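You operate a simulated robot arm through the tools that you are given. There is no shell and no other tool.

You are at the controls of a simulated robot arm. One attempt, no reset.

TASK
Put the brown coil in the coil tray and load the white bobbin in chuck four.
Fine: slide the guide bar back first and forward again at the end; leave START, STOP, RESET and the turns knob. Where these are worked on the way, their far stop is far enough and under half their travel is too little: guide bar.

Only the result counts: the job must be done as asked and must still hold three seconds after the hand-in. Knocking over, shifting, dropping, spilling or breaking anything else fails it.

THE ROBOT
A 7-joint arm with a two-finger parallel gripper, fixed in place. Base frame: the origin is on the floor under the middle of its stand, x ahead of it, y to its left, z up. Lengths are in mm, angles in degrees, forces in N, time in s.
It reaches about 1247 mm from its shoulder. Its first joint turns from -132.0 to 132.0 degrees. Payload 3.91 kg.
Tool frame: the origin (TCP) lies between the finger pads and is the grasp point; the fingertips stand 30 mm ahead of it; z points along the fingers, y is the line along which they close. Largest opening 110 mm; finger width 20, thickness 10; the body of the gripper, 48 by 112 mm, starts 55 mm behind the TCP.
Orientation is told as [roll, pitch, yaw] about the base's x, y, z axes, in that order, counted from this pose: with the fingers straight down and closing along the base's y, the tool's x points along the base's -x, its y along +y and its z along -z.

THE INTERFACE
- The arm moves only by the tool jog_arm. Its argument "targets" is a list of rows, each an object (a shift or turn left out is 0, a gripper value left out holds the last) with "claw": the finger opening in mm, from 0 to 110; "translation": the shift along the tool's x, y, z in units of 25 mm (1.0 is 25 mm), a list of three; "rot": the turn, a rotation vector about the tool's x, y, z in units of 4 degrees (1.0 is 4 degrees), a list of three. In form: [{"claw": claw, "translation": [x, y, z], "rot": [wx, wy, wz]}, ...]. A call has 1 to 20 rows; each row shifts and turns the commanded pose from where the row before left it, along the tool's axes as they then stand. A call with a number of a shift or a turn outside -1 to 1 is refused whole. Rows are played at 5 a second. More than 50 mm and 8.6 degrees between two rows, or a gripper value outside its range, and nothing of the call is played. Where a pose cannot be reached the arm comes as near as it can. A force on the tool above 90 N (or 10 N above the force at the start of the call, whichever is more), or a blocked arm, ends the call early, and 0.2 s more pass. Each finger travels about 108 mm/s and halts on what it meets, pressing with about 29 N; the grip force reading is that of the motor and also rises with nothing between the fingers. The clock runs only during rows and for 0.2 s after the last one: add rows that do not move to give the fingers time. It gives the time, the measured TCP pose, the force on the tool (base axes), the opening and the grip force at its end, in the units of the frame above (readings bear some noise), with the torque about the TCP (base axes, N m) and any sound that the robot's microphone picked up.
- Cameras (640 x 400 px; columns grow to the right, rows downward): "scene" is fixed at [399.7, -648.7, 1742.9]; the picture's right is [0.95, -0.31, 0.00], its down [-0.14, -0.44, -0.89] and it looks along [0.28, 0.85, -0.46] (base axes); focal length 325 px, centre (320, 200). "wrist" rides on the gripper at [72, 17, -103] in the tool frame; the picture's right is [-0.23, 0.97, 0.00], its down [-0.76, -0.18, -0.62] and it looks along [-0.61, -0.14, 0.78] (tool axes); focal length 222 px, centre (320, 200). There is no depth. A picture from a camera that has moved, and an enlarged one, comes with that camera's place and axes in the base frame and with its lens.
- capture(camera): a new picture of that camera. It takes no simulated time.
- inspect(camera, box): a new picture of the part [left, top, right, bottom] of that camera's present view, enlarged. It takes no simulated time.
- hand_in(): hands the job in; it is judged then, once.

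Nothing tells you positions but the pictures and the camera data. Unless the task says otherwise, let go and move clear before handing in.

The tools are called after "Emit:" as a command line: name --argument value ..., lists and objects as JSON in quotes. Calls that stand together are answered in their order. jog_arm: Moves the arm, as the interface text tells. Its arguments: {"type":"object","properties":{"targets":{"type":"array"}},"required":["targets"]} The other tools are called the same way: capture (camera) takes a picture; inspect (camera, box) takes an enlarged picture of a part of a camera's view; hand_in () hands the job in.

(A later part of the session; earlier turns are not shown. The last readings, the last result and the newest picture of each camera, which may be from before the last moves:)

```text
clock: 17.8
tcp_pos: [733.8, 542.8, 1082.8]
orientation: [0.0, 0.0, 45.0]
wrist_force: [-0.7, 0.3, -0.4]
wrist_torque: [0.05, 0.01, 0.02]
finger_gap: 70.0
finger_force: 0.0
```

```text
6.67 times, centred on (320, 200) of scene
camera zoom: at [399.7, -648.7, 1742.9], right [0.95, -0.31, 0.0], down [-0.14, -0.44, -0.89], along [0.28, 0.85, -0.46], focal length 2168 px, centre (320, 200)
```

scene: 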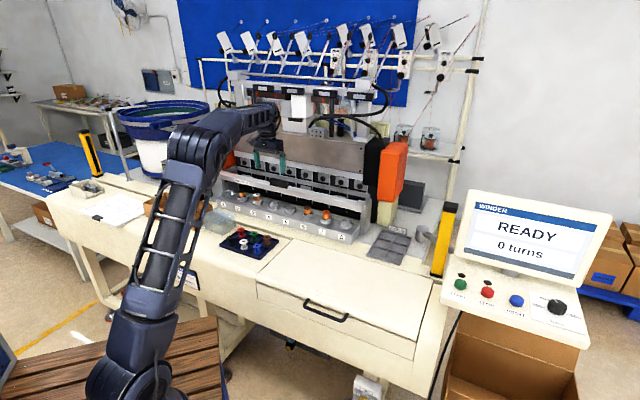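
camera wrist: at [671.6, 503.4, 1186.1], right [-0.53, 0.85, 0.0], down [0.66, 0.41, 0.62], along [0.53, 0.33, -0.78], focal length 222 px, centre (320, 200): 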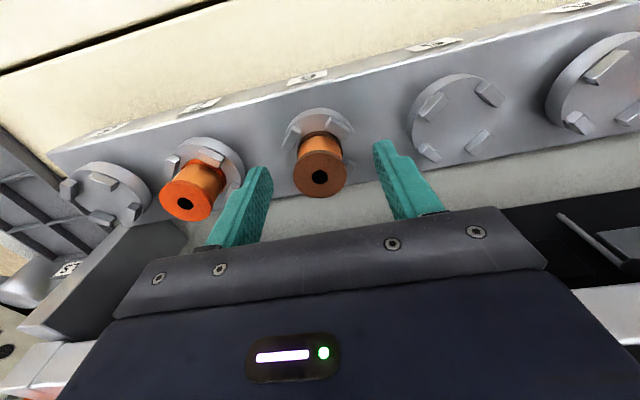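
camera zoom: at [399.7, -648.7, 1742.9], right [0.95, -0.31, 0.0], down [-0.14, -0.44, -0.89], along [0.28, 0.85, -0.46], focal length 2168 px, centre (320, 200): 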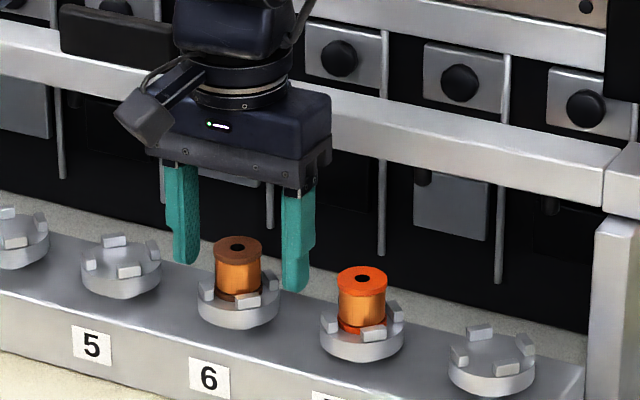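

The coil is centred between the fingers. I go 4 mm lower, close on it, and check the grip.

Emit:
jog_arm --targets '[{"claw": 70, "translation": [0, 0, 0.16]}, {"claw": 25}, {"claw": 25}, {"claw": 25}, {"claw": 25}]'

Emit:
capture --camera "wrist"

Emit:
inspect --camera "scene" --box '[280, 170, 360, 230]'

```text
clock: 19.0
tcp_pos: [734.7, 542.9, 1078.8]
orientation: [0.0, -0.1, 45.0]
wrist_force: [-4.4, 3.4, -1.8]
wrist_torque: [0.19, 0.22, 0.06]
finger_gap: 47.4
finger_force: 45.5
```

```text
taken
camera wrist: at [671.3, 503.7, 1182.0], right [-0.53, 0.85, 0.0], down [0.66, 0.41, 0.62], along [0.53, 0.33, -0.78], focal length 222 px, centre (320, 200)
```

wrist: 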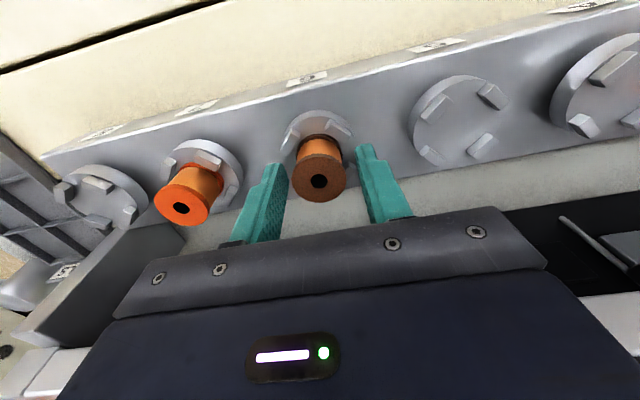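

```text
6.67 times, centred on (320, 200) of scene
camera zoom: at [399.7, -648.7, 1742.9], right [0.95, -0.31, 0.0], down [-0.14, -0.44, -0.89], along [0.28, 0.85, -0.46], focal length 2168 px, centre (320, 200)
```

zoom: 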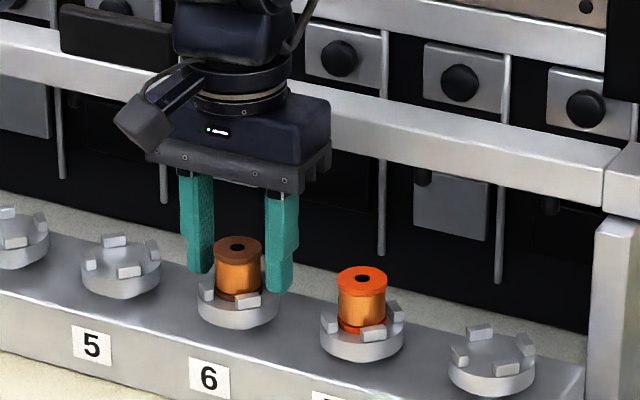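

The fingers stopped at 47 mm, which means they are on the chuck jaws and not on the coil. I open, rise 6 mm, and try again.

Emit:
jog_arm --targets '[{"claw": 70}, {"claw": 70}, {"translation": [0, 0, -0.24]}, {"claw": 70}]'

Emit:
inspect --camera "scene" --box '[295, 185, 345, 225]'

Emit:
inspect --camera "wrist" --box '[250, 90, 400, 220]'

```text
clock: 20.0
tcp_pos: [733.2, 542.8, 1084.4]
orientation: [0.0, 0.0, 45.0]
wrist_force: [0.5, 1.0, -0.4]
wrist_torque: [0.03, 0.0, 0.03]
finger_gap: 69.9
finger_force: 0.1
```

```text
10.00 times, centred on (320, 205) of scene
camera zoom: at [399.7, -648.7, 1742.9], right [0.95, -0.31, 0.0], down [-0.14, -0.44, -0.89], along [0.28, 0.85, -0.46], focal length 3252 px, centre (320, 150)
```

zoom: 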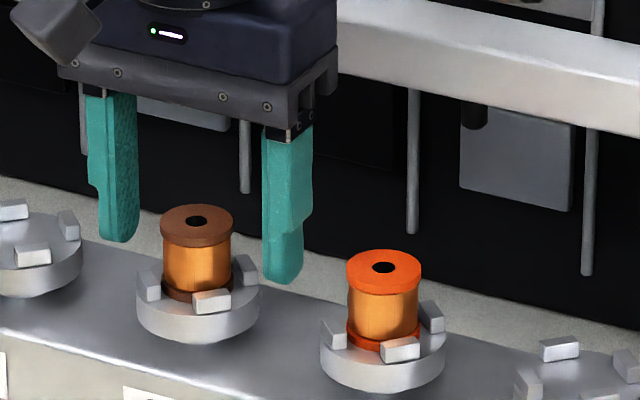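

```text
3.08 times, centred on (325, 155) of wrist
camera zoom: at [671.5, 503.6, 1188.3], right [-0.53, 0.85, 0.0], down [0.66, 0.41, 0.62], along [0.53, 0.33, -0.78], focal length 684 px, centre (305, 338)
```

zoom: 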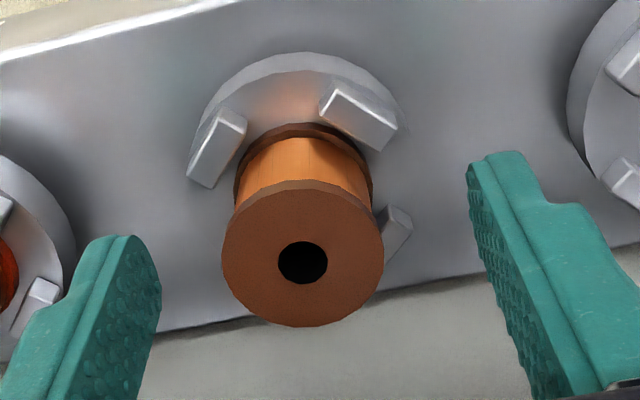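

Emit:
jog_arm --targets '[{"claw": 70, "translation": [0, 0, -0.1]}, {"claw": 25}, {"claw": 25}, {"claw": 25}, {"claw": 25}]'

Emit:
inspect --camera "scene" --box '[295, 185, 345, 225]'

Emit:
inspect --camera "wrist" --box '[250, 90, 400, 220]'

```text
clock: 21.2
tcp_pos: [734.1, 542.6, 1086.6]
orientation: [-0.1, 0.0, 45.0]
wrist_force: [0.8, -0.6, -1.0]
wrist_torque: [0.01, -0.03, 0.0]
finger_gap: 30.0
finger_force: 29.7
```

```text
10.00 times, centred on (320, 205) of scene
camera zoom: at [399.7, -648.7, 1742.9], right [0.95, -0.31, 0.0], down [-0.14, -0.44, -0.89], along [0.28, 0.85, -0.46], focal length 3252 px, centre (320, 150)
```

zoom: 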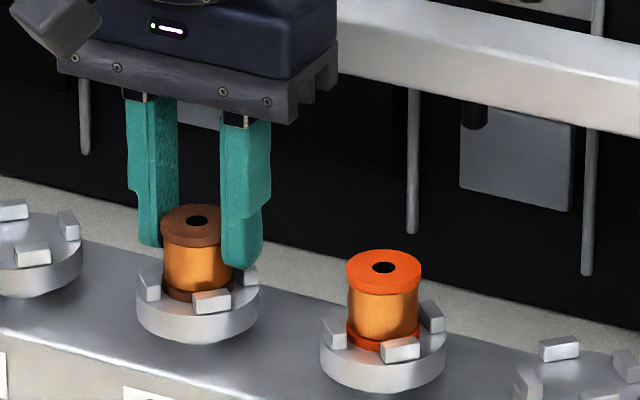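

```text
3.08 times, centred on (325, 155) of wrist
camera zoom: at [671.5, 503.7, 1190.6], right [-0.53, 0.85, 0.0], down [0.66, 0.41, 0.62], along [0.53, 0.33, -0.78], focal length 684 px, centre (305, 338)
```

zoom: 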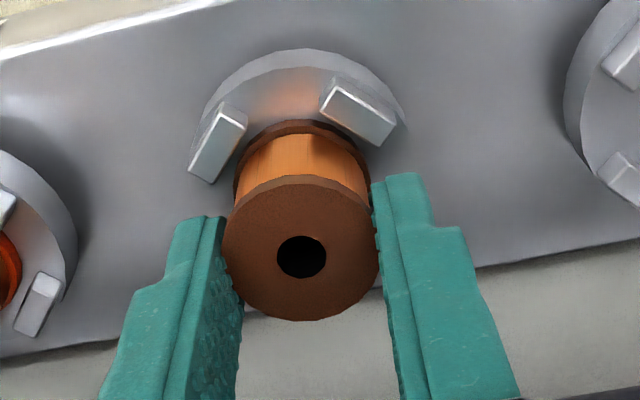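

The fingers now hold the coil at 30 mm. I tighten a little and lift straight up.

Emit:
jog_arm --targets '[{"claw": 18}, {"claw": 18}, {"translation": [0, 0, -0.2]}, {"translation": [0, 0, -0.3]}, {"translation": [0, 0, -0.5]}, {"translation": [0, 0, -0.8]}, {"translation": [0, 0, -0.8]}, {"translation": [0, 0, -0.8]}]'

Emit:
inspect --camera "scene" --box '[270, 150, 370, 230]'

Emit:
capture --camera "wrist"

```text
clock: 23.0
tcp_pos: [733.9, 544.3, 1170.2]
orientation: [0.0, 0.1, 45.0]
wrist_force: [0.5, 0.0, -0.5]
wrist_torque: [-0.03, 0.01, 0.0]
finger_gap: 30.0
finger_force: 29.1
```

```text
5.00 times, centred on (320, 190) of scene
camera zoom: at [399.7, -648.7, 1742.9], right [0.95, -0.31, 0.0], down [-0.14, -0.44, -0.89], along [0.28, 0.85, -0.46], focal length 1626 px, centre (320, 250)
```

zoom: 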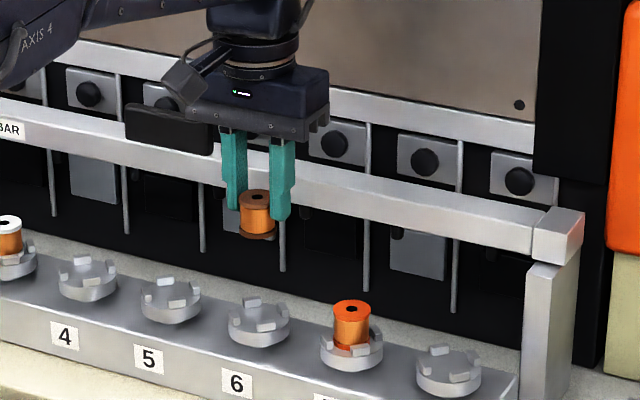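

```text
taken
camera wrist: at [672.0, 503.6, 1275.3], right [-0.53, 0.85, 0.0], down [0.66, 0.41, 0.62], along [0.53, 0.33, -0.78], focal length 222 px, centre (320, 200)
```

wrist: 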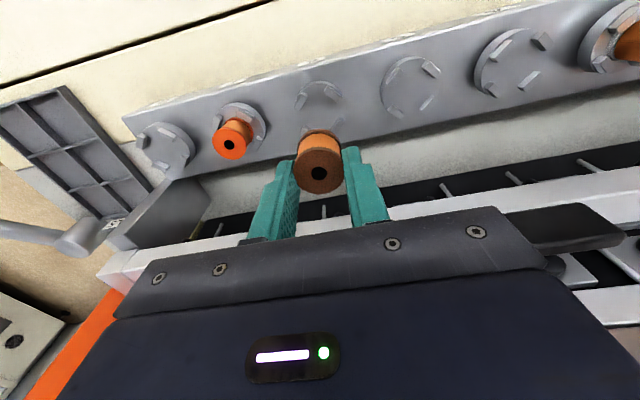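

The coil is up and clear. Next I locate the coil tray precisely.

Emit:
inspect --camera "scene" --box '[355, 210, 425, 270]'

Emit:
inspect --camera "wrist" --box '[0, 70, 200, 250]'

```text
6.67 times, centred on (390, 240) of scene
camera zoom: at [399.7, -648.7, 1742.9], right [0.95, -0.31, 0.0], down [-0.14, -0.44, -0.89], along [0.28, 0.85, -0.46], focal length 2168 px, centre (-147, -67)
```

zoom: 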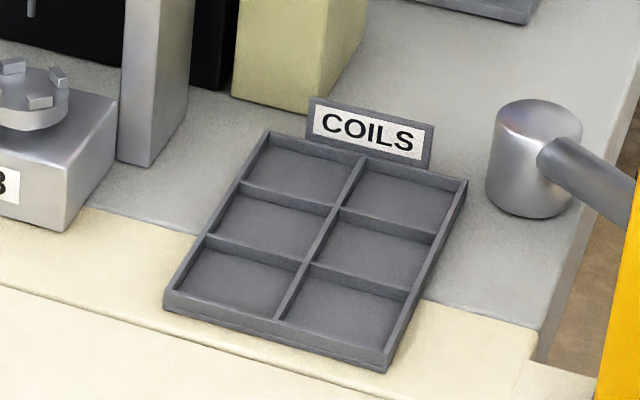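

```text
2.22 times, centred on (100, 160) of wrist
camera zoom: at [672.0, 503.6, 1275.3], right [-0.53, 0.85, 0.0], down [0.66, 0.41, 0.62], along [0.53, 0.33, -0.78], focal length 494 px, centre (809, 289)
```

zoom: 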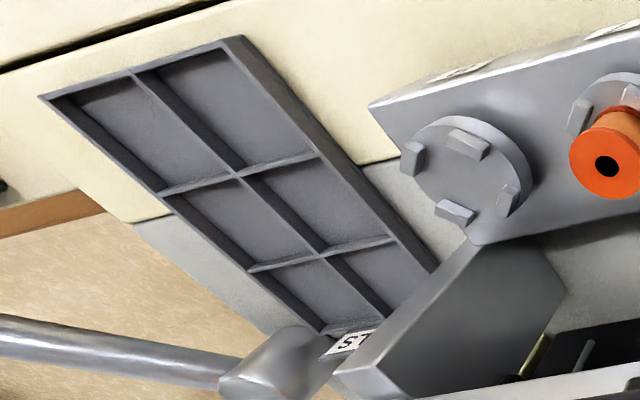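

The tray spans about e1 440–570 and e2 818–1013, rim near z = 977, in a 2 × 3 grid of 65 mm cells. I carry the coil over the front-left cell.

Emit:
jog_arm --targets '[{"claw": 18, "translation": [0.14, -0.9, 0]}, {"translation": [0.14, -0.9, 0]}, {"translation": [0.14, -0.9, 0]}, {"translation": [0.14, -0.9, 0]}, {"translation": [0.14, -0.9, 0]}, {"translation": [0.14, -0.9, 0]}, {"translation": [0.14, -0.9, 0]}, {"translation": [0.14, -0.9, 0]}, {"translation": [0.14, -0.9, 0]}, {"translation": [0.14, -0.9, 0]}, {"translation": [0.14, -0.9, 0]}, {"translation": [0.14, -0.9, 0]}, {"translation": [0.14, -0.9, 0]}, {"translation": [0.14, -0.9, 0]}, {"translation": [0.14, -0.9, 0]}]'

Emit:
capture --camera "wrist"

Emit:
inspect --camera "scene" --box '[310, 130, 470, 280]'

```text
clock: 26.2
tcp_pos: [935.3, 267.1, 1172.0]
orientation: [0.0, -0.1, 44.9]
wrist_force: [0.2, 0.6, -0.1]
wrist_torque: [-0.03, -0.04, 0.01]
finger_gap: 30.0
finger_force: 29.0
```

```text
taken
camera wrist: at [872.7, 227.7, 1276.0], right [-0.53, 0.85, 0.0], down [0.66, 0.41, 0.62], along [0.53, 0.33, -0.78], focal length 222 px, centre (320, 200)
```

wrist: 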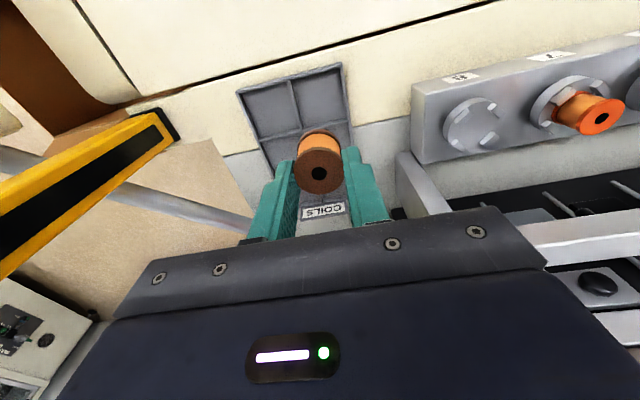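

```text
2.67 times, centred on (390, 205) of scene
camera zoom: at [399.7, -648.7, 1742.9], right [0.95, -0.31, 0.0], down [-0.14, -0.44, -0.89], along [0.28, 0.85, -0.46], focal length 867 px, centre (133, 187)
```

zoom: 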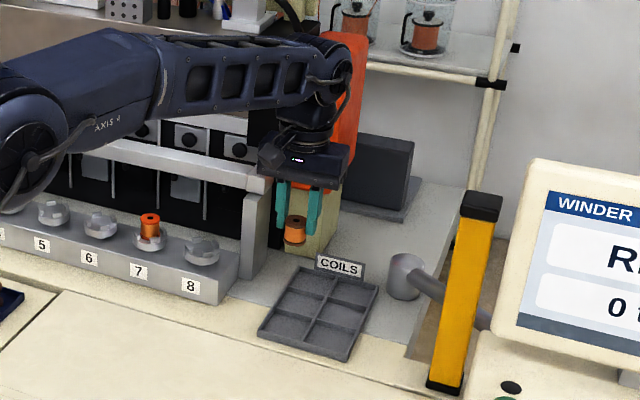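

Emit:
inspect --camera "wrist" --box '[220, 40, 420, 220]'

```text
2.22 times, centred on (320, 130) of wrist
camera zoom: at [872.7, 227.7, 1276.0], right [-0.53, 0.85, 0.0], down [0.66, 0.41, 0.62], along [0.53, 0.33, -0.78], focal length 494 px, centre (320, 356)
```

zoom: 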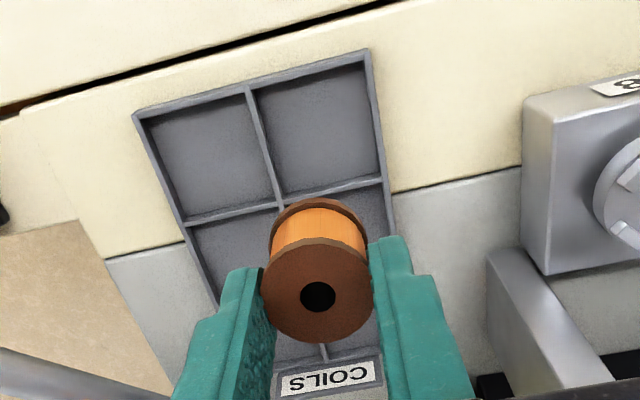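

The tray cell is right under the coil, about 4 mm further back. I nudge and descend to just above the floor of the cell.

Emit:
jog_arm --targets '[{"claw": 18, "translation": [-0.14, 0, 0.8]}, {"translation": [0, 0, 0.8]}, {"translation": [0, 0, 0.8]}, {"translation": [0, 0, 0.8]}, {"translation": [0, 0, 0.8]}, {"translation": [0, 0, 0.8]}, {"translation": [0, 0, 0.8]}]'

Emit:
inspect --camera "wrist" --box '[220, 60, 420, 220]'

Emit:
inspect --camera "scene" --box '[355, 200, 425, 260]'

```text
clock: 27.8
tcp_pos: [938.5, 270.3, 1032.0]
orientation: [0.1, 0.0, 45.1]
wrist_force: [0.1, 0.3, 0.0]
wrist_torque: [0.02, -0.05, -0.01]
finger_gap: 29.8
finger_force: 29.3
```

```text
2.50 times, centred on (320, 140) of wrist
camera zoom: at [875.5, 230.6, 1135.7], right [-0.53, 0.85, 0.0], down [0.66, 0.41, 0.62], along [0.53, 0.33, -0.78], focal length 555 px, centre (320, 350)
```

zoom: 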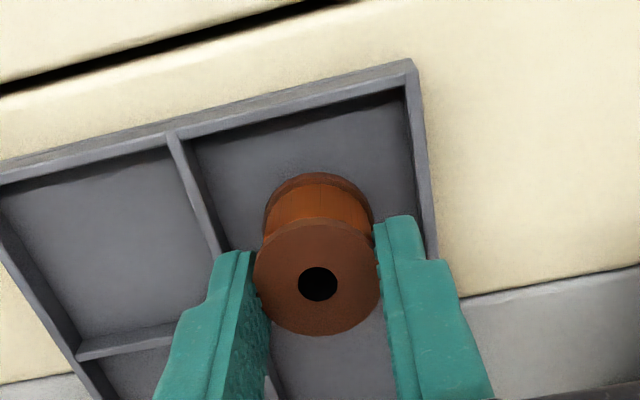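

```text
6.67 times, centred on (390, 230) of scene
camera zoom: at [399.7, -648.7, 1742.9], right [0.95, -0.31, 0.0], down [-0.14, -0.44, -0.89], along [0.28, 0.85, -0.46], focal length 2168 px, centre (-147, 0)
```

zoom: 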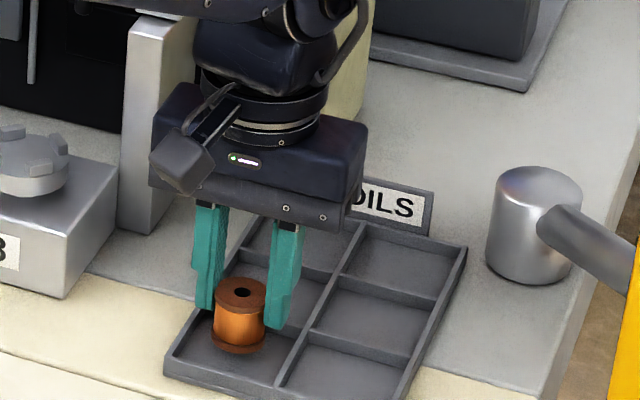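

Emit:
jog_arm --targets '[{"claw": 18, "translation": [0, 0, 0.3]}, {"translation": [0, 0, 0.25]}]'

Emit:
inspect --camera "scene" --box '[355, 210, 405, 255]'

Emit:
inspect --camera "wrist" --box '[220, 60, 420, 220]'

```text
clock: 28.4
tcp_pos: [938.4, 269.2, 1019.5]
orientation: [0.0, -0.1, 45.0]
wrist_force: [-2.3, 0.0, 11.0]
wrist_torque: [-0.05, 0.13, -0.04]
finger_gap: 29.8
finger_force: 29.0
```

```text
8.89 times, centred on (380, 232) of scene
camera zoom: at [399.7, -648.7, 1742.9], right [0.95, -0.31, 0.0], down [-0.14, -0.44, -0.89], along [0.28, 0.85, -0.46], focal length 2890 px, centre (-213, -89)
```

zoom: 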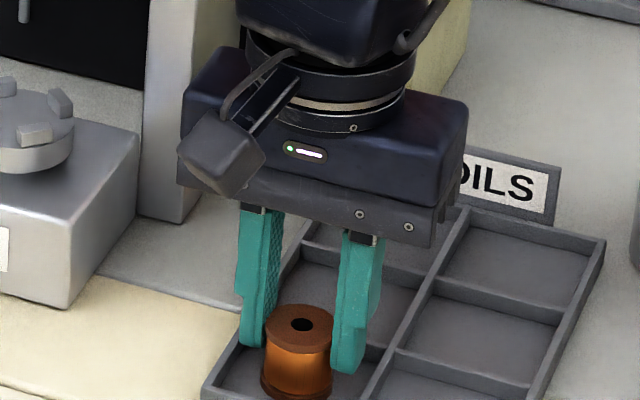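

```text
2.50 times, centred on (320, 140) of wrist
camera zoom: at [874.8, 230.5, 1123.2], right [-0.53, 0.85, 0.0], down [0.66, 0.41, 0.62], along [0.53, 0.33, -0.78], focal length 555 px, centre (320, 350)
```

zoom: 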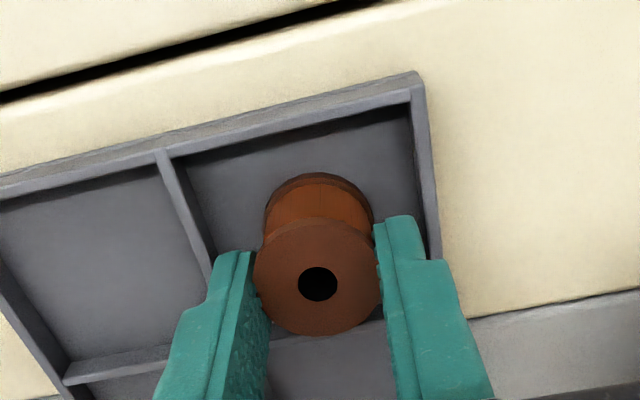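

A gentle 11 N of upward force shows the coil is standing on the tray floor. I open the fingers slightly and rise straight up.

Emit:
jog_arm --targets '[{"claw": 18, "translation": [0, 0, -0.03]}, {"claw": 42}, {"claw": 42}, {"claw": 42}, {"translation": [0, 0, -0.3]}, {"translation": [0, 0, -0.6]}, {"translation": [0, 0, -0.8]}]'

Emit:
inspect --camera "scene" --box '[355, 200, 425, 260]'

Emit:
inspect --camera "wrist" --box '[220, 60, 420, 220]'

```text
clock: 30.0
tcp_pos: [937.7, 269.6, 1060.7]
orientation: [0.0, 0.0, 45.0]
wrist_force: [0.4, 0.4, 0.5]
wrist_torque: [-0.03, 0.0, -0.02]
finger_gap: 42.2
finger_force: 0.0
```

```text
6.67 times, centred on (390, 230) of scene
camera zoom: at [399.7, -648.7, 1742.9], right [0.95, -0.31, 0.0], down [-0.14, -0.44, -0.89], along [0.28, 0.85, -0.46], focal length 2168 px, centre (-147, 0)
```

zoom: 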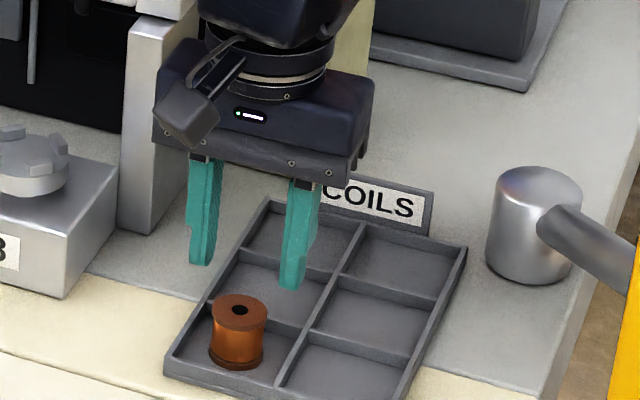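

```text
2.50 times, centred on (320, 140) of wrist
camera zoom: at [875.6, 230.2, 1164.9], right [-0.53, 0.85, 0.0], down [0.66, 0.41, 0.62], along [0.53, 0.33, -0.78], focal length 555 px, centre (320, 350)
```

zoom: 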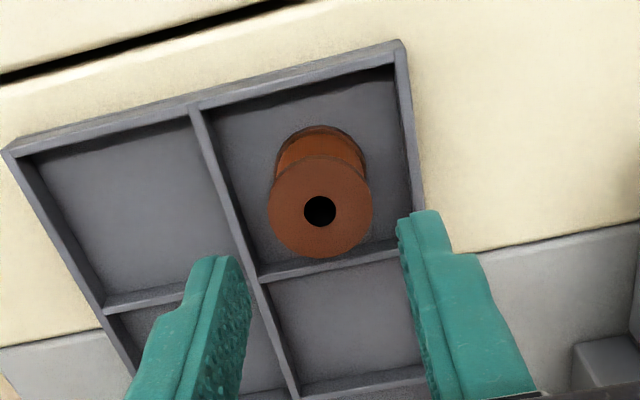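

The brown coil stands in the tray. Next I rise and travel to the navy tray, where I place the white bobbin near e1 = -15, e2 = 644, top z = 1000.

Emit:
jog_arm --targets '[{"claw": 50, "translation": [0, 0, -0.9]}, {"translation": [0, 0, -0.9]}, {"translation": [0, 0, -0.9]}, {"translation": [0, 0, -0.9]}, {"translation": [0, 0, -0.9]}]'

Emit:
jog_arm --targets '[{"claw": 50, "translation": [0.42, 0.975, 0]}, {"translation": [0.42, 0.975, 0]}, {"translation": [0.42, 0.975, 0]}, {"translation": [0.42, 0.975, 0]}, {"translation": [0.42, 0.975, 0]}, {"translation": [0.42, 0.975, 0]}, {"translation": [0.42, 0.975, 0]}, {"translation": [0.42, 0.975, 0]}, {"translation": [0.42, 0.975, 0]}, {"translation": [0.42, 0.975, 0]}, {"translation": [0.42, 0.975, 0]}, {"translation": [0.42, 0.975, 0]}, {"translation": [0.42, 0.975, 0]}, {"translation": [0.42, 0.975, 0]}, {"translation": [0.42, 0.975, 0]}, {"translation": [0.42, 0.975, 0]}, {"translation": [0.42, 0.975, 0]}, {"translation": [0.42, 0.975, 0]}, {"translation": [0.42, 0.975, 0]}, {"translation": [0.42, 0.975, 0]}]'

Emit:
capture --camera "wrist"

Emit:
capture --camera "scene"

```text
clock: 31.2
tcp_pos: [938.5, 270.0, 1173.2]
orientation: [0.0, 0.0, 44.9]
wrist_force: [-0.4, 0.0, -0.3]
wrist_torque: [0.01, -0.01, -0.02]
finger_gap: 50.2
finger_force: 0.1
```

```text
clock: 35.4
tcp_pos: [445.2, 466.8, 1173.3]
orientation: [0.0, 0.0, 45.0]
wrist_force: [0.5, 0.0, 0.0]
wrist_torque: [0.04, 0.02, 0.0]
finger_gap: 50.2
finger_force: 0.2
```

```text
taken
camera wrist: at [381.6, 427.3, 1278.1], right [-0.53, 0.85, 0.0], down [0.66, 0.41, 0.62], along [0.53, 0.33, -0.78], focal length 222 px, centre (320, 200)
```

wrist: 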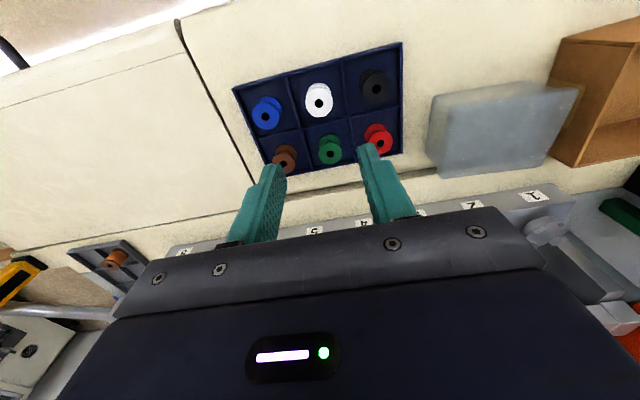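

```text
taken
```

scene: 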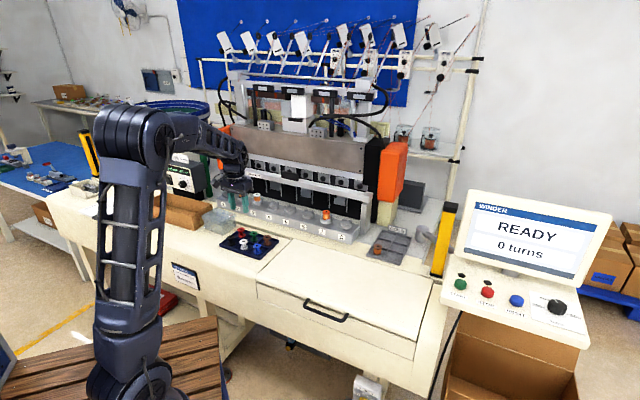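

The white bobbin is exactly under the hand. I descend to about 60 mm above it and recheck.

Emit:
jog_arm --targets '[{"claw": 50, "translation": [0, 0, 0.9]}, {"translation": [0, 0, 0.9]}, {"translation": [0, 0, 0.9]}, {"translation": [0, 0, 0.9]}, {"translation": [0, 0, 0.9]}]'

Emit:
inspect --camera "wrist" --box '[220, 60, 420, 200]'

Emit:
inspect --camera "scene" --box '[210, 200, 290, 260]'

```text
clock: 36.6
tcp_pos: [444.8, 464.9, 1060.9]
orientation: [0.0, 0.0, 45.0]
wrist_force: [-0.5, 0.3, 0.6]
wrist_torque: [0.02, 0.01, 0.0]
finger_gap: 49.9
finger_force: 0.2
```

```text
2.86 times, centred on (320, 130) of wrist
camera zoom: at [382.3, 426.1, 1165.3], right [-0.53, 0.85, 0.0], down [0.66, 0.41, 0.62], along [0.53, 0.33, -0.78], focal length 635 px, centre (320, 400)
```

zoom: 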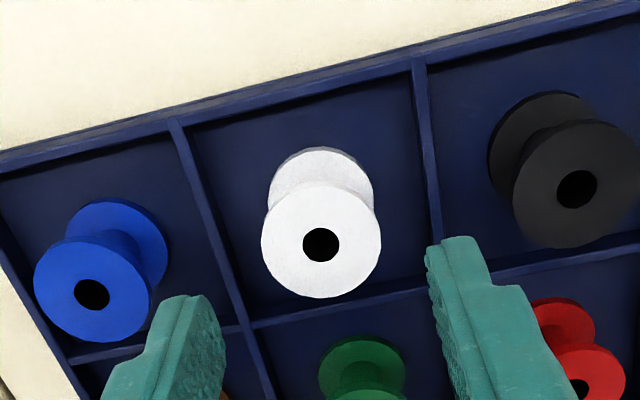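

```text
6.67 times, centred on (250, 230) of scene
camera zoom: at [399.7, -648.7, 1742.9], right [0.95, -0.31, 0.0], down [-0.14, -0.44, -0.89], along [0.28, 0.85, -0.46], focal length 2168 px, centre (787, 0)
```

zoom: 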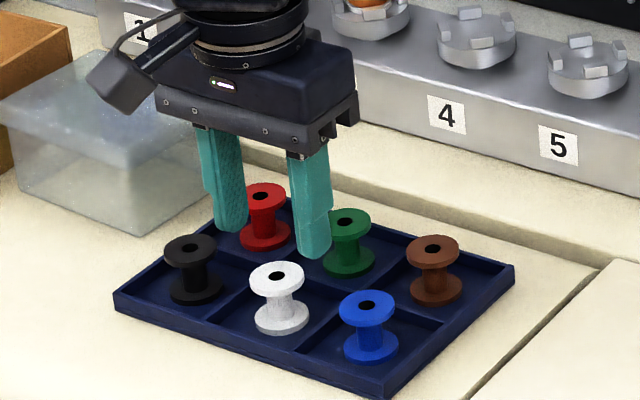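

Emit:
jog_arm --targets '[{"claw": 50, "translation": [-0.03, 0, 0.6]}, {"translation": [0, 0, 0.6]}, {"translation": [0, 0, 0.4]}]'

Emit:
inspect --camera "wrist" --box '[250, 90, 400, 220]'

Emit:
inspect --camera "scene" --box '[220, 210, 270, 250]'

```text
clock: 37.4
tcp_pos: [445.0, 467.2, 1020.3]
orientation: [0.0, -0.1, 45.1]
wrist_force: [-0.3, 0.0, -0.6]
wrist_torque: [0.02, -0.03, 0.02]
finger_gap: 50.1
finger_force: 0.0
```

```text
3.08 times, centred on (325, 155) of wrist
camera zoom: at [382.8, 427.3, 1124.9], right [-0.53, 0.85, 0.0], down [0.66, 0.41, 0.62], along [0.53, 0.33, -0.78], focal length 684 px, centre (305, 338)
```

zoom: 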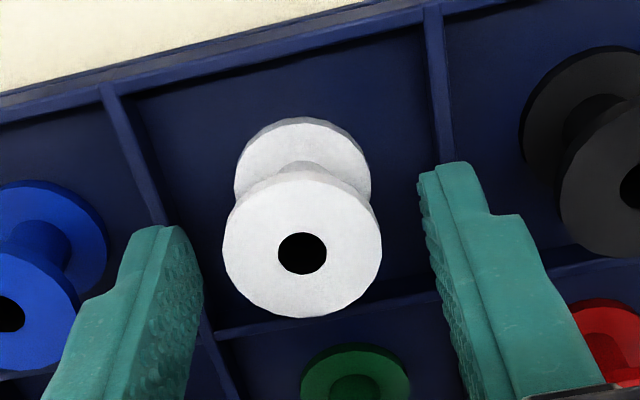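

```text
10.00 times, centred on (245, 230) of scene
camera zoom: at [399.7, -648.7, 1742.9], right [0.95, -0.31, 0.0], down [-0.14, -0.44, -0.89], along [0.28, 0.85, -0.46], focal length 3252 px, centre (1070, -100)
```

zoom: 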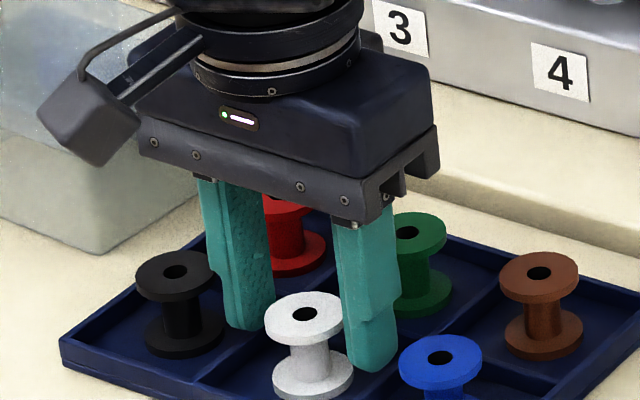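

The bobbin sits between the fingers just as the coil did. I close and check.

Emit:
jog_arm --targets '[{"claw": 18}, {"claw": 18}, {"claw": 18}]'

Emit:
inspect --camera "wrist" --box '[250, 90, 400, 220]'

Emit:
inspect --camera "scene" --box '[220, 210, 270, 250]'

```text
clock: 38.2
tcp_pos: [443.8, 465.9, 1019.4]
orientation: [0.0, 0.0, 45.1]
wrist_force: [-0.3, 0.2, -0.8]
wrist_torque: [0.04, 0.03, 0.02]
finger_gap: 30.1
finger_force: 29.4
```

```text
3.08 times, centred on (325, 155) of wrist
camera zoom: at [382.8, 427.4, 1125.0], right [-0.53, 0.85, 0.0], down [0.66, 0.41, 0.62], along [0.53, 0.33, -0.78], focal length 684 px, centre (305, 338)
```

zoom: 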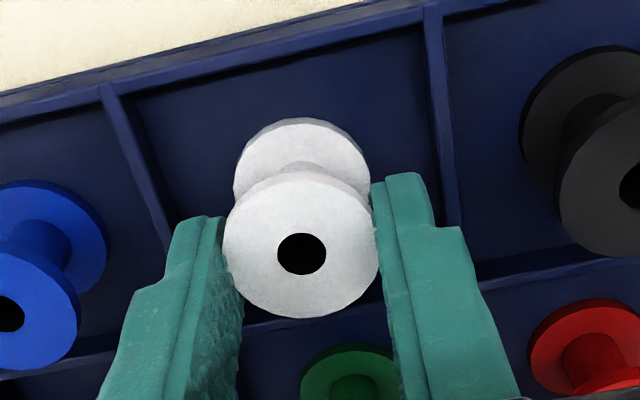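

```text
10.00 times, centred on (245, 230) of scene
camera zoom: at [399.7, -648.7, 1742.9], right [0.95, -0.31, 0.0], down [-0.14, -0.44, -0.89], along [0.28, 0.85, -0.46], focal length 3252 px, centre (1070, -100)
```

zoom: 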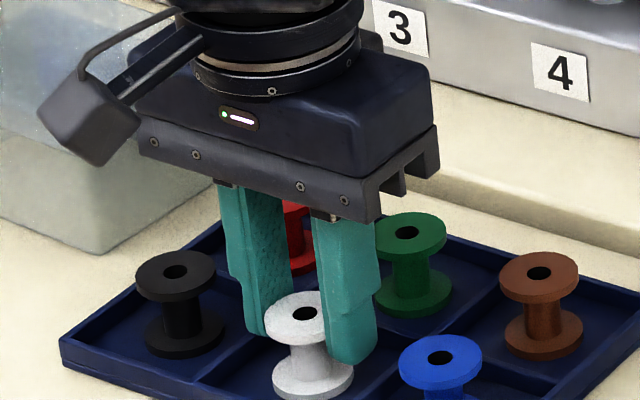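

The bobbin is gripped on its upper flange. I lift it clear and carry it towards chuck 4.

Emit:
jog_arm --targets '[{"claw": 18, "translation": [0, 0, -0.2]}, {"translation": [0, 0, -0.4]}, {"translation": [0, 0, -0.8]}, {"translation": [0, 0, -0.9]}, {"translation": [0, 0, -0.9]}, {"translation": [0, 0, -0.9]}, {"translation": [0, 0, -0.9]}, {"translation": [0, 0, -0.9]}]'

Emit:
capture --camera "wrist"

Emit:
inspect --camera "scene" --box '[200, 170, 300, 260]'

```text
clock: 40.0
tcp_pos: [443.7, 466.4, 1168.5]
orientation: [0.0, 0.0, 45.0]
wrist_force: [0.3, 1.3, -0.2]
wrist_torque: [0.04, 0.0, 0.0]
finger_gap: 29.9
finger_force: 29.1
```

```text
taken
camera wrist: at [382.1, 426.9, 1272.5], right [-0.53, 0.85, 0.0], down [0.66, 0.41, 0.62], along [0.53, 0.33, -0.78], focal length 222 px, centre (320, 200)
```

wrist: 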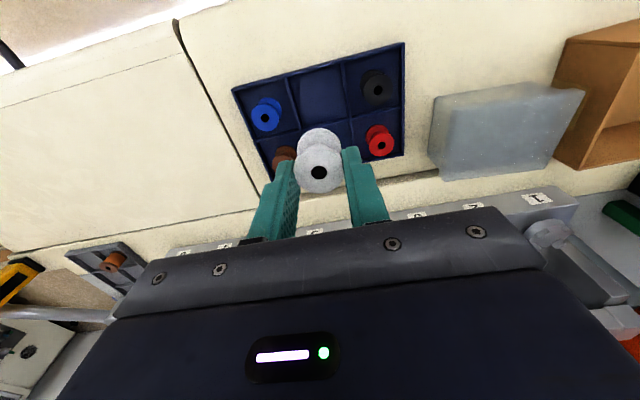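

```text
4.44 times, centred on (250, 215) of scene
camera zoom: at [399.7, -648.7, 1742.9], right [0.95, -0.31, 0.0], down [-0.14, -0.44, -0.89], along [0.28, 0.85, -0.46], focal length 1445 px, centre (631, 133)
```

zoom: 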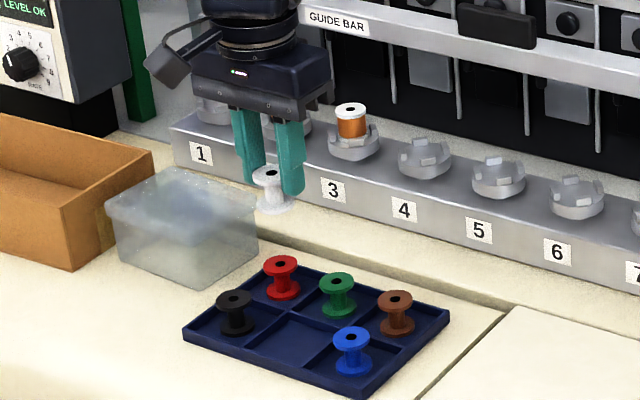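

Emit:
jog_arm --targets '[{"claw": 18, "translation": [-0.86, 0.0925, 0]}, {"translation": [-0.86, 0.0925, 0]}, {"translation": [-0.86, 0.0925, 0]}, {"translation": [-0.86, 0.0925, 0]}, {"translation": [-0.86, 0.0925, 0]}, {"translation": [-0.86, 0.0925, 0]}, {"translation": [-0.86, 0.0925, 0]}, {"translation": [-0.86, 0.0925, 0]}, {"translation": [-0.86, 0.0925, 0]}, {"translation": [-0.86, 0.0925, 0]}, {"translation": [-0.86, 0.0925, 0]}, {"translation": [-0.86, 0.0925, 0]}]'

Emit:
inspect --camera "wrist" --box '[220, 60, 420, 200]'

Emit:
inspect --camera "scene" --box '[230, 150, 330, 230]'

```text
clock: 42.6
tcp_pos: [607.3, 668.5, 1169.1]
orientation: [0.0, 0.1, 45.0]
wrist_force: [-1.4, 0.4, 0.0]
wrist_torque: [-0.01, -0.01, 0.01]
finger_gap: 29.9
finger_force: 29.3
```

```text
2.86 times, centred on (320, 130) of wrist
camera zoom: at [545.6, 629.1, 1272.3], right [-0.53, 0.85, 0.0], down [0.66, 0.41, 0.62], along [0.53, 0.33, -0.78], focal length 635 px, centre (320, 400)
```

zoom: 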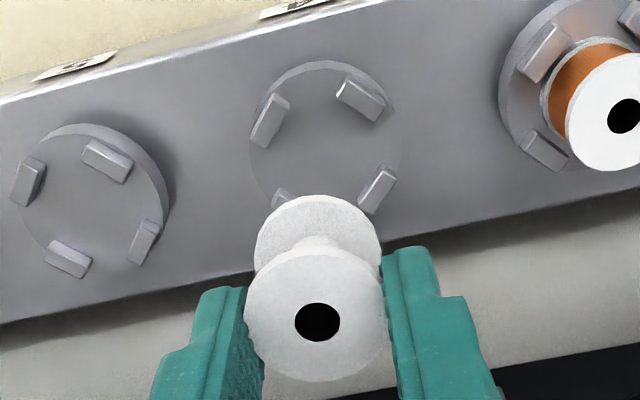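

```text
5.00 times, centred on (280, 190) of scene
camera zoom: at [399.7, -648.7, 1742.9], right [0.95, -0.31, 0.0], down [-0.14, -0.44, -0.89], along [0.28, 0.85, -0.46], focal length 1626 px, centre (520, 250)
```

zoom: 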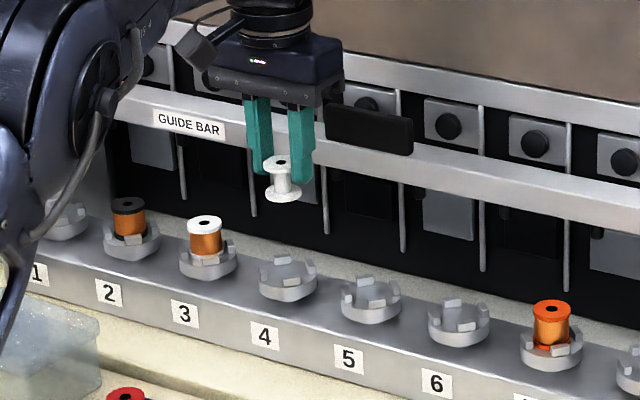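

Compared with the chuck 6 view, chuck 4 lies 180 mm along the row at the same depth, so I need about 2 mm sideways and 1 mm back. I make that correction while descending to the height where I studied chuck 6.

Emit:
jog_arm --targets '[{"claw": 18, "translation": [-0.036, 0.088, 0]}, {"translation": [0, 0, 0.5]}, {"translation": [0, 0, 0.5]}, {"translation": [0, 0, 0.47]}, {}]'

Emit:
inspect --camera "wrist" --box '[220, 60, 420, 200]'

Emit:
inspect --camera "scene" --box '[255, 175, 315, 220]'

```text
clock: 43.8
tcp_pos: [606.8, 670.6, 1131.6]
orientation: [0.0, 0.0, 44.9]
wrist_force: [-0.5, -0.3, -0.9]
wrist_torque: [0.02, 0.02, -0.01]
finger_gap: 29.8
finger_force: 28.7
```

```text
2.86 times, centred on (320, 130) of wrist
camera zoom: at [544.6, 631.6, 1235.9], right [-0.53, 0.85, 0.0], down [0.66, 0.41, 0.62], along [0.53, 0.33, -0.78], focal length 635 px, centre (320, 400)
```

zoom: 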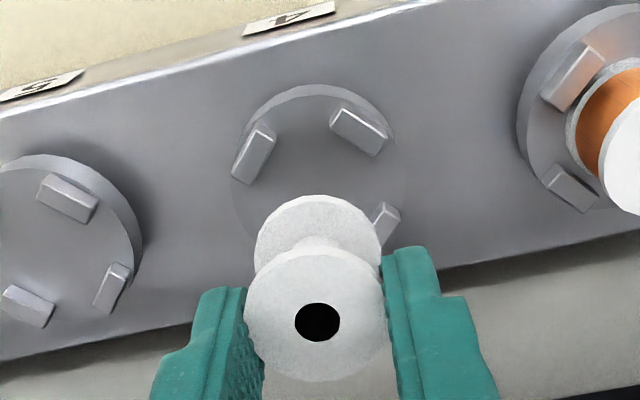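

```text
8.89 times, centred on (285, 198) of scene
camera zoom: at [399.7, -648.7, 1742.9], right [0.95, -0.31, 0.0], down [-0.14, -0.44, -0.89], along [0.28, 0.85, -0.46], focal length 2890 px, centre (631, 222)
```

zoom: 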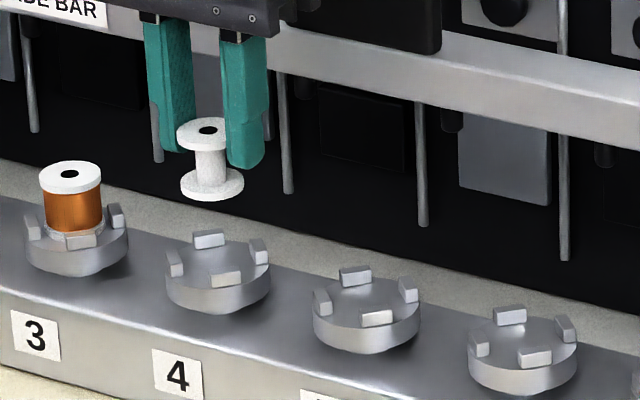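

Alignment over chuck 4 now looks within half a millimetre. I go down to just above the jaws and check again.

Emit:
jog_arm --targets '[{"claw": 18, "translation": [0.01, -0.01, 0.4]}, {"translation": [0, 0, 0.4]}, {"translation": [0, 0, 0.36]}, {}]'

Emit:
inspect --camera "wrist" --box '[250, 90, 400, 220]'

Emit:
inspect --camera "scene" --box '[265, 180, 305, 215]'

```text
clock: 44.8
tcp_pos: [606.9, 670.7, 1103.7]
orientation: [0.1, 0.0, 44.9]
wrist_force: [0.4, 0.0, -0.4]
wrist_torque: [0.0, 0.04, 0.04]
finger_gap: 29.8
finger_force: 29.2
```

```text
3.08 times, centred on (325, 155) of wrist
camera zoom: at [544.8, 631.3, 1207.0], right [-0.53, 0.85, 0.0], down [0.66, 0.41, 0.62], along [0.53, 0.33, -0.78], focal length 684 px, centre (305, 338)
```

zoom: 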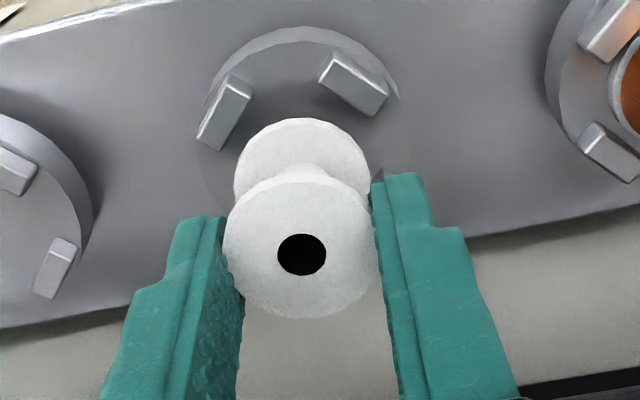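

```text
11.43 times, centred on (285, 198) of scene
camera zoom: at [399.7, -648.7, 1742.9], right [0.95, -0.31, 0.0], down [-0.14, -0.44, -0.89], along [0.28, 0.85, -0.46], focal length 3716 px, centre (720, 229)
```

zoom: 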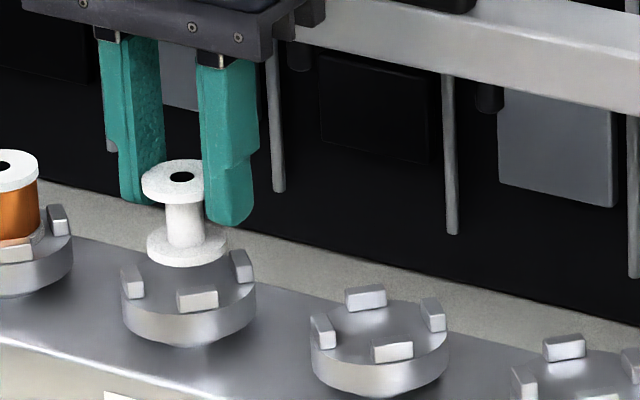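

Emit:
jog_arm --targets '[{"claw": 18, "translation": [0, 0, 0.2]}, {"translation": [0, 0, 0.16]}, {}]'

Emit:
inspect --camera "wrist" --box '[250, 90, 400, 220]'

Emit:
inspect --camera "scene" --box '[265, 180, 305, 215]'

```text
clock: 45.6
tcp_pos: [606.6, 670.3, 1093.6]
orientation: [0.0, 0.0, 45.0]
wrist_force: [0.5, -0.6, 0.1]
wrist_torque: [-0.02, -0.03, -0.01]
finger_gap: 29.6
finger_force: 28.9
```

```text
3.08 times, centred on (325, 155) of wrist
camera zoom: at [544.8, 631.4, 1198.0], right [-0.53, 0.85, 0.0], down [0.66, 0.41, 0.62], along [0.53, 0.33, -0.78], focal length 684 px, centre (305, 338)
```

zoom: 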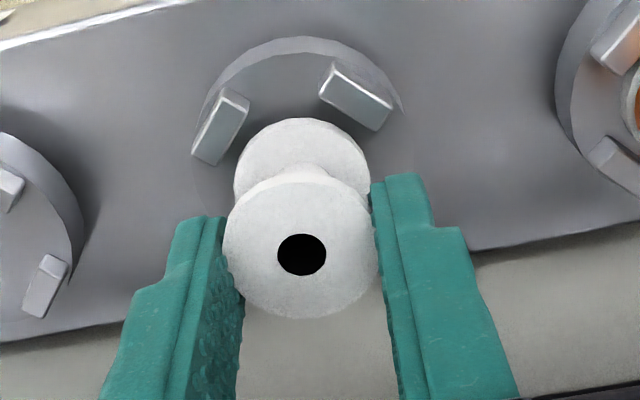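

```text
11.43 times, centred on (285, 198) of scene
camera zoom: at [399.7, -648.7, 1742.9], right [0.95, -0.31, 0.0], down [-0.14, -0.44, -0.89], along [0.28, 0.85, -0.46], focal length 3716 px, centre (720, 229)
```

zoom: 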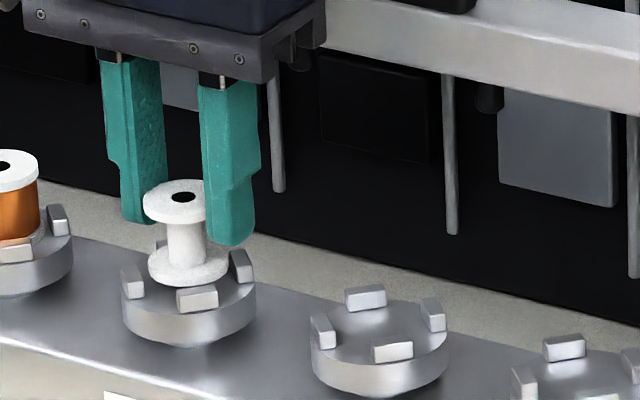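

Emit:
jog_arm --targets '[{"claw": 18, "translation": [0, 0, 0.15]}, {}]'

Emit:
inspect --camera "wrist" --box '[250, 90, 400, 220]'

Emit:
inspect --camera "scene" --box '[265, 180, 305, 215]'

```text
clock: 46.2
tcp_pos: [607.2, 670.5, 1090.5]
orientation: [0.0, 0.0, 45.0]
wrist_force: [-0.4, -0.3, 0.0]
wrist_torque: [-0.02, 0.01, -0.01]
finger_gap: 29.6
finger_force: 29.3
```

```text
3.08 times, centred on (325, 155) of wrist
camera zoom: at [544.6, 631.4, 1194.0], right [-0.53, 0.85, 0.0], down [0.66, 0.41, 0.62], along [0.53, 0.33, -0.78], focal length 684 px, centre (305, 338)
```

zoom: 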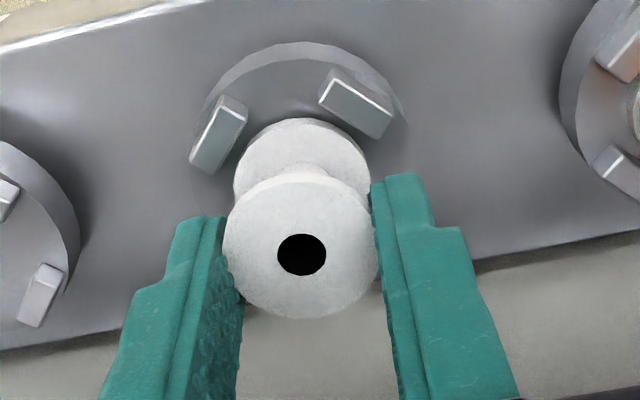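

```text
11.43 times, centred on (285, 198) of scene
camera zoom: at [399.7, -648.7, 1742.9], right [0.95, -0.31, 0.0], down [-0.14, -0.44, -0.89], along [0.28, 0.85, -0.46], focal length 3716 px, centre (720, 229)
```

zoom: 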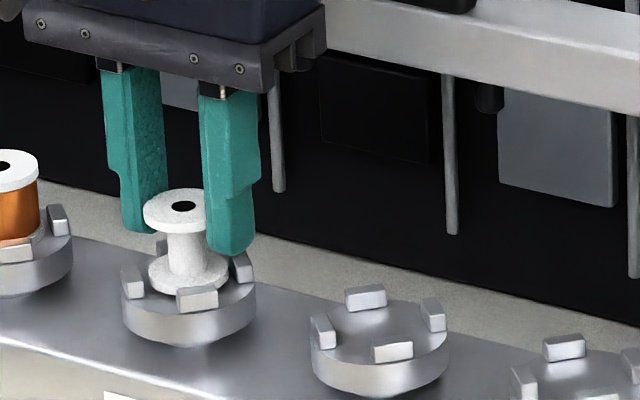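

Emit:
jog_arm --targets '[{"claw": 18, "translation": [0, 0, 0.1]}, {}]'

Emit:
inspect --camera "scene" --box '[265, 180, 305, 215]'

```text
clock: 46.8
tcp_pos: [606.5, 670.7, 1086.6]
orientation: [0.0, 0.1, 45.0]
wrist_force: [-0.1, -0.5, 1.1]
wrist_torque: [-0.02, -0.01, -0.01]
finger_gap: 29.7
finger_force: 28.5
```

```text
11.43 times, centred on (285, 198) of scene
camera zoom: at [399.7, -648.7, 1742.9], right [0.95, -0.31, 0.0], down [-0.14, -0.44, -0.89], along [0.28, 0.85, -0.46], focal length 3716 px, centre (720, 229)
```

zoom: 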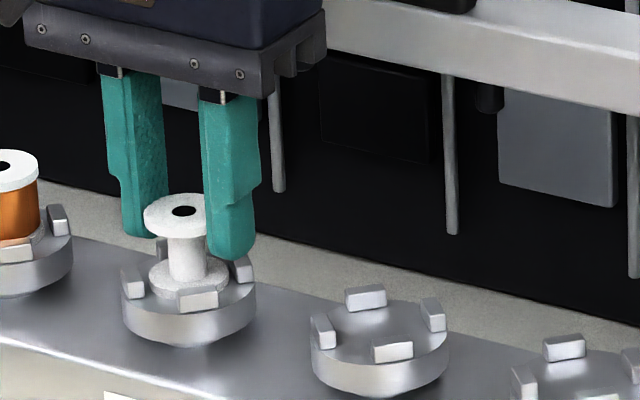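

Emit:
jog_arm --targets '[{"claw": 18, "translation": [0, 0, 0.08]}, {}]'

Emit:
inspect --camera "scene" --box '[255, 180, 305, 215]'

Emit:
inspect --camera "wrist" --box '[250, 90, 400, 220]'

```text
clock: 47.4
tcp_pos: [606.4, 671.2, 1086.4]
orientation: [0.0, -0.1, 45.0]
wrist_force: [2.2, 1.7, 18.1]
wrist_torque: [0.05, -0.05, 0.05]
finger_gap: 29.7
finger_force: 28.7
```

```text
11.43 times, centred on (280, 198) of scene
camera zoom: at [399.7, -648.7, 1742.9], right [0.95, -0.31, 0.0], down [-0.14, -0.44, -0.89], along [0.28, 0.85, -0.46], focal length 3716 px, centre (777, 229)
```

zoom: 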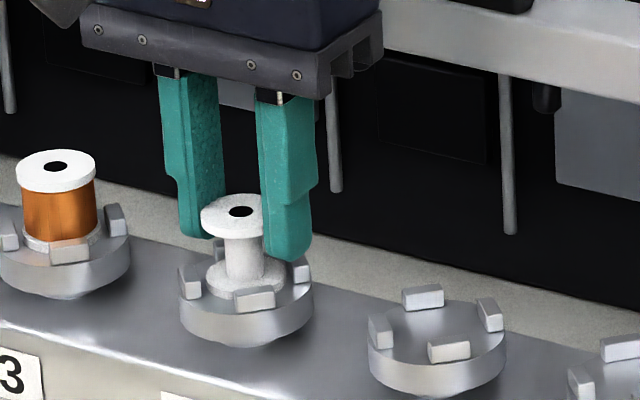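

```text
3.08 times, centred on (325, 155) of wrist
camera zoom: at [544.4, 631.1, 1191.3], right [-0.53, 0.85, 0.0], down [0.66, 0.41, 0.62], along [0.53, 0.33, -0.78], focal length 684 px, centre (305, 338)
```

zoom: 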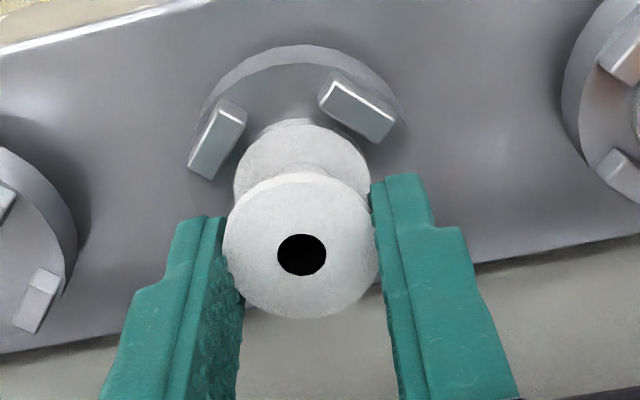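

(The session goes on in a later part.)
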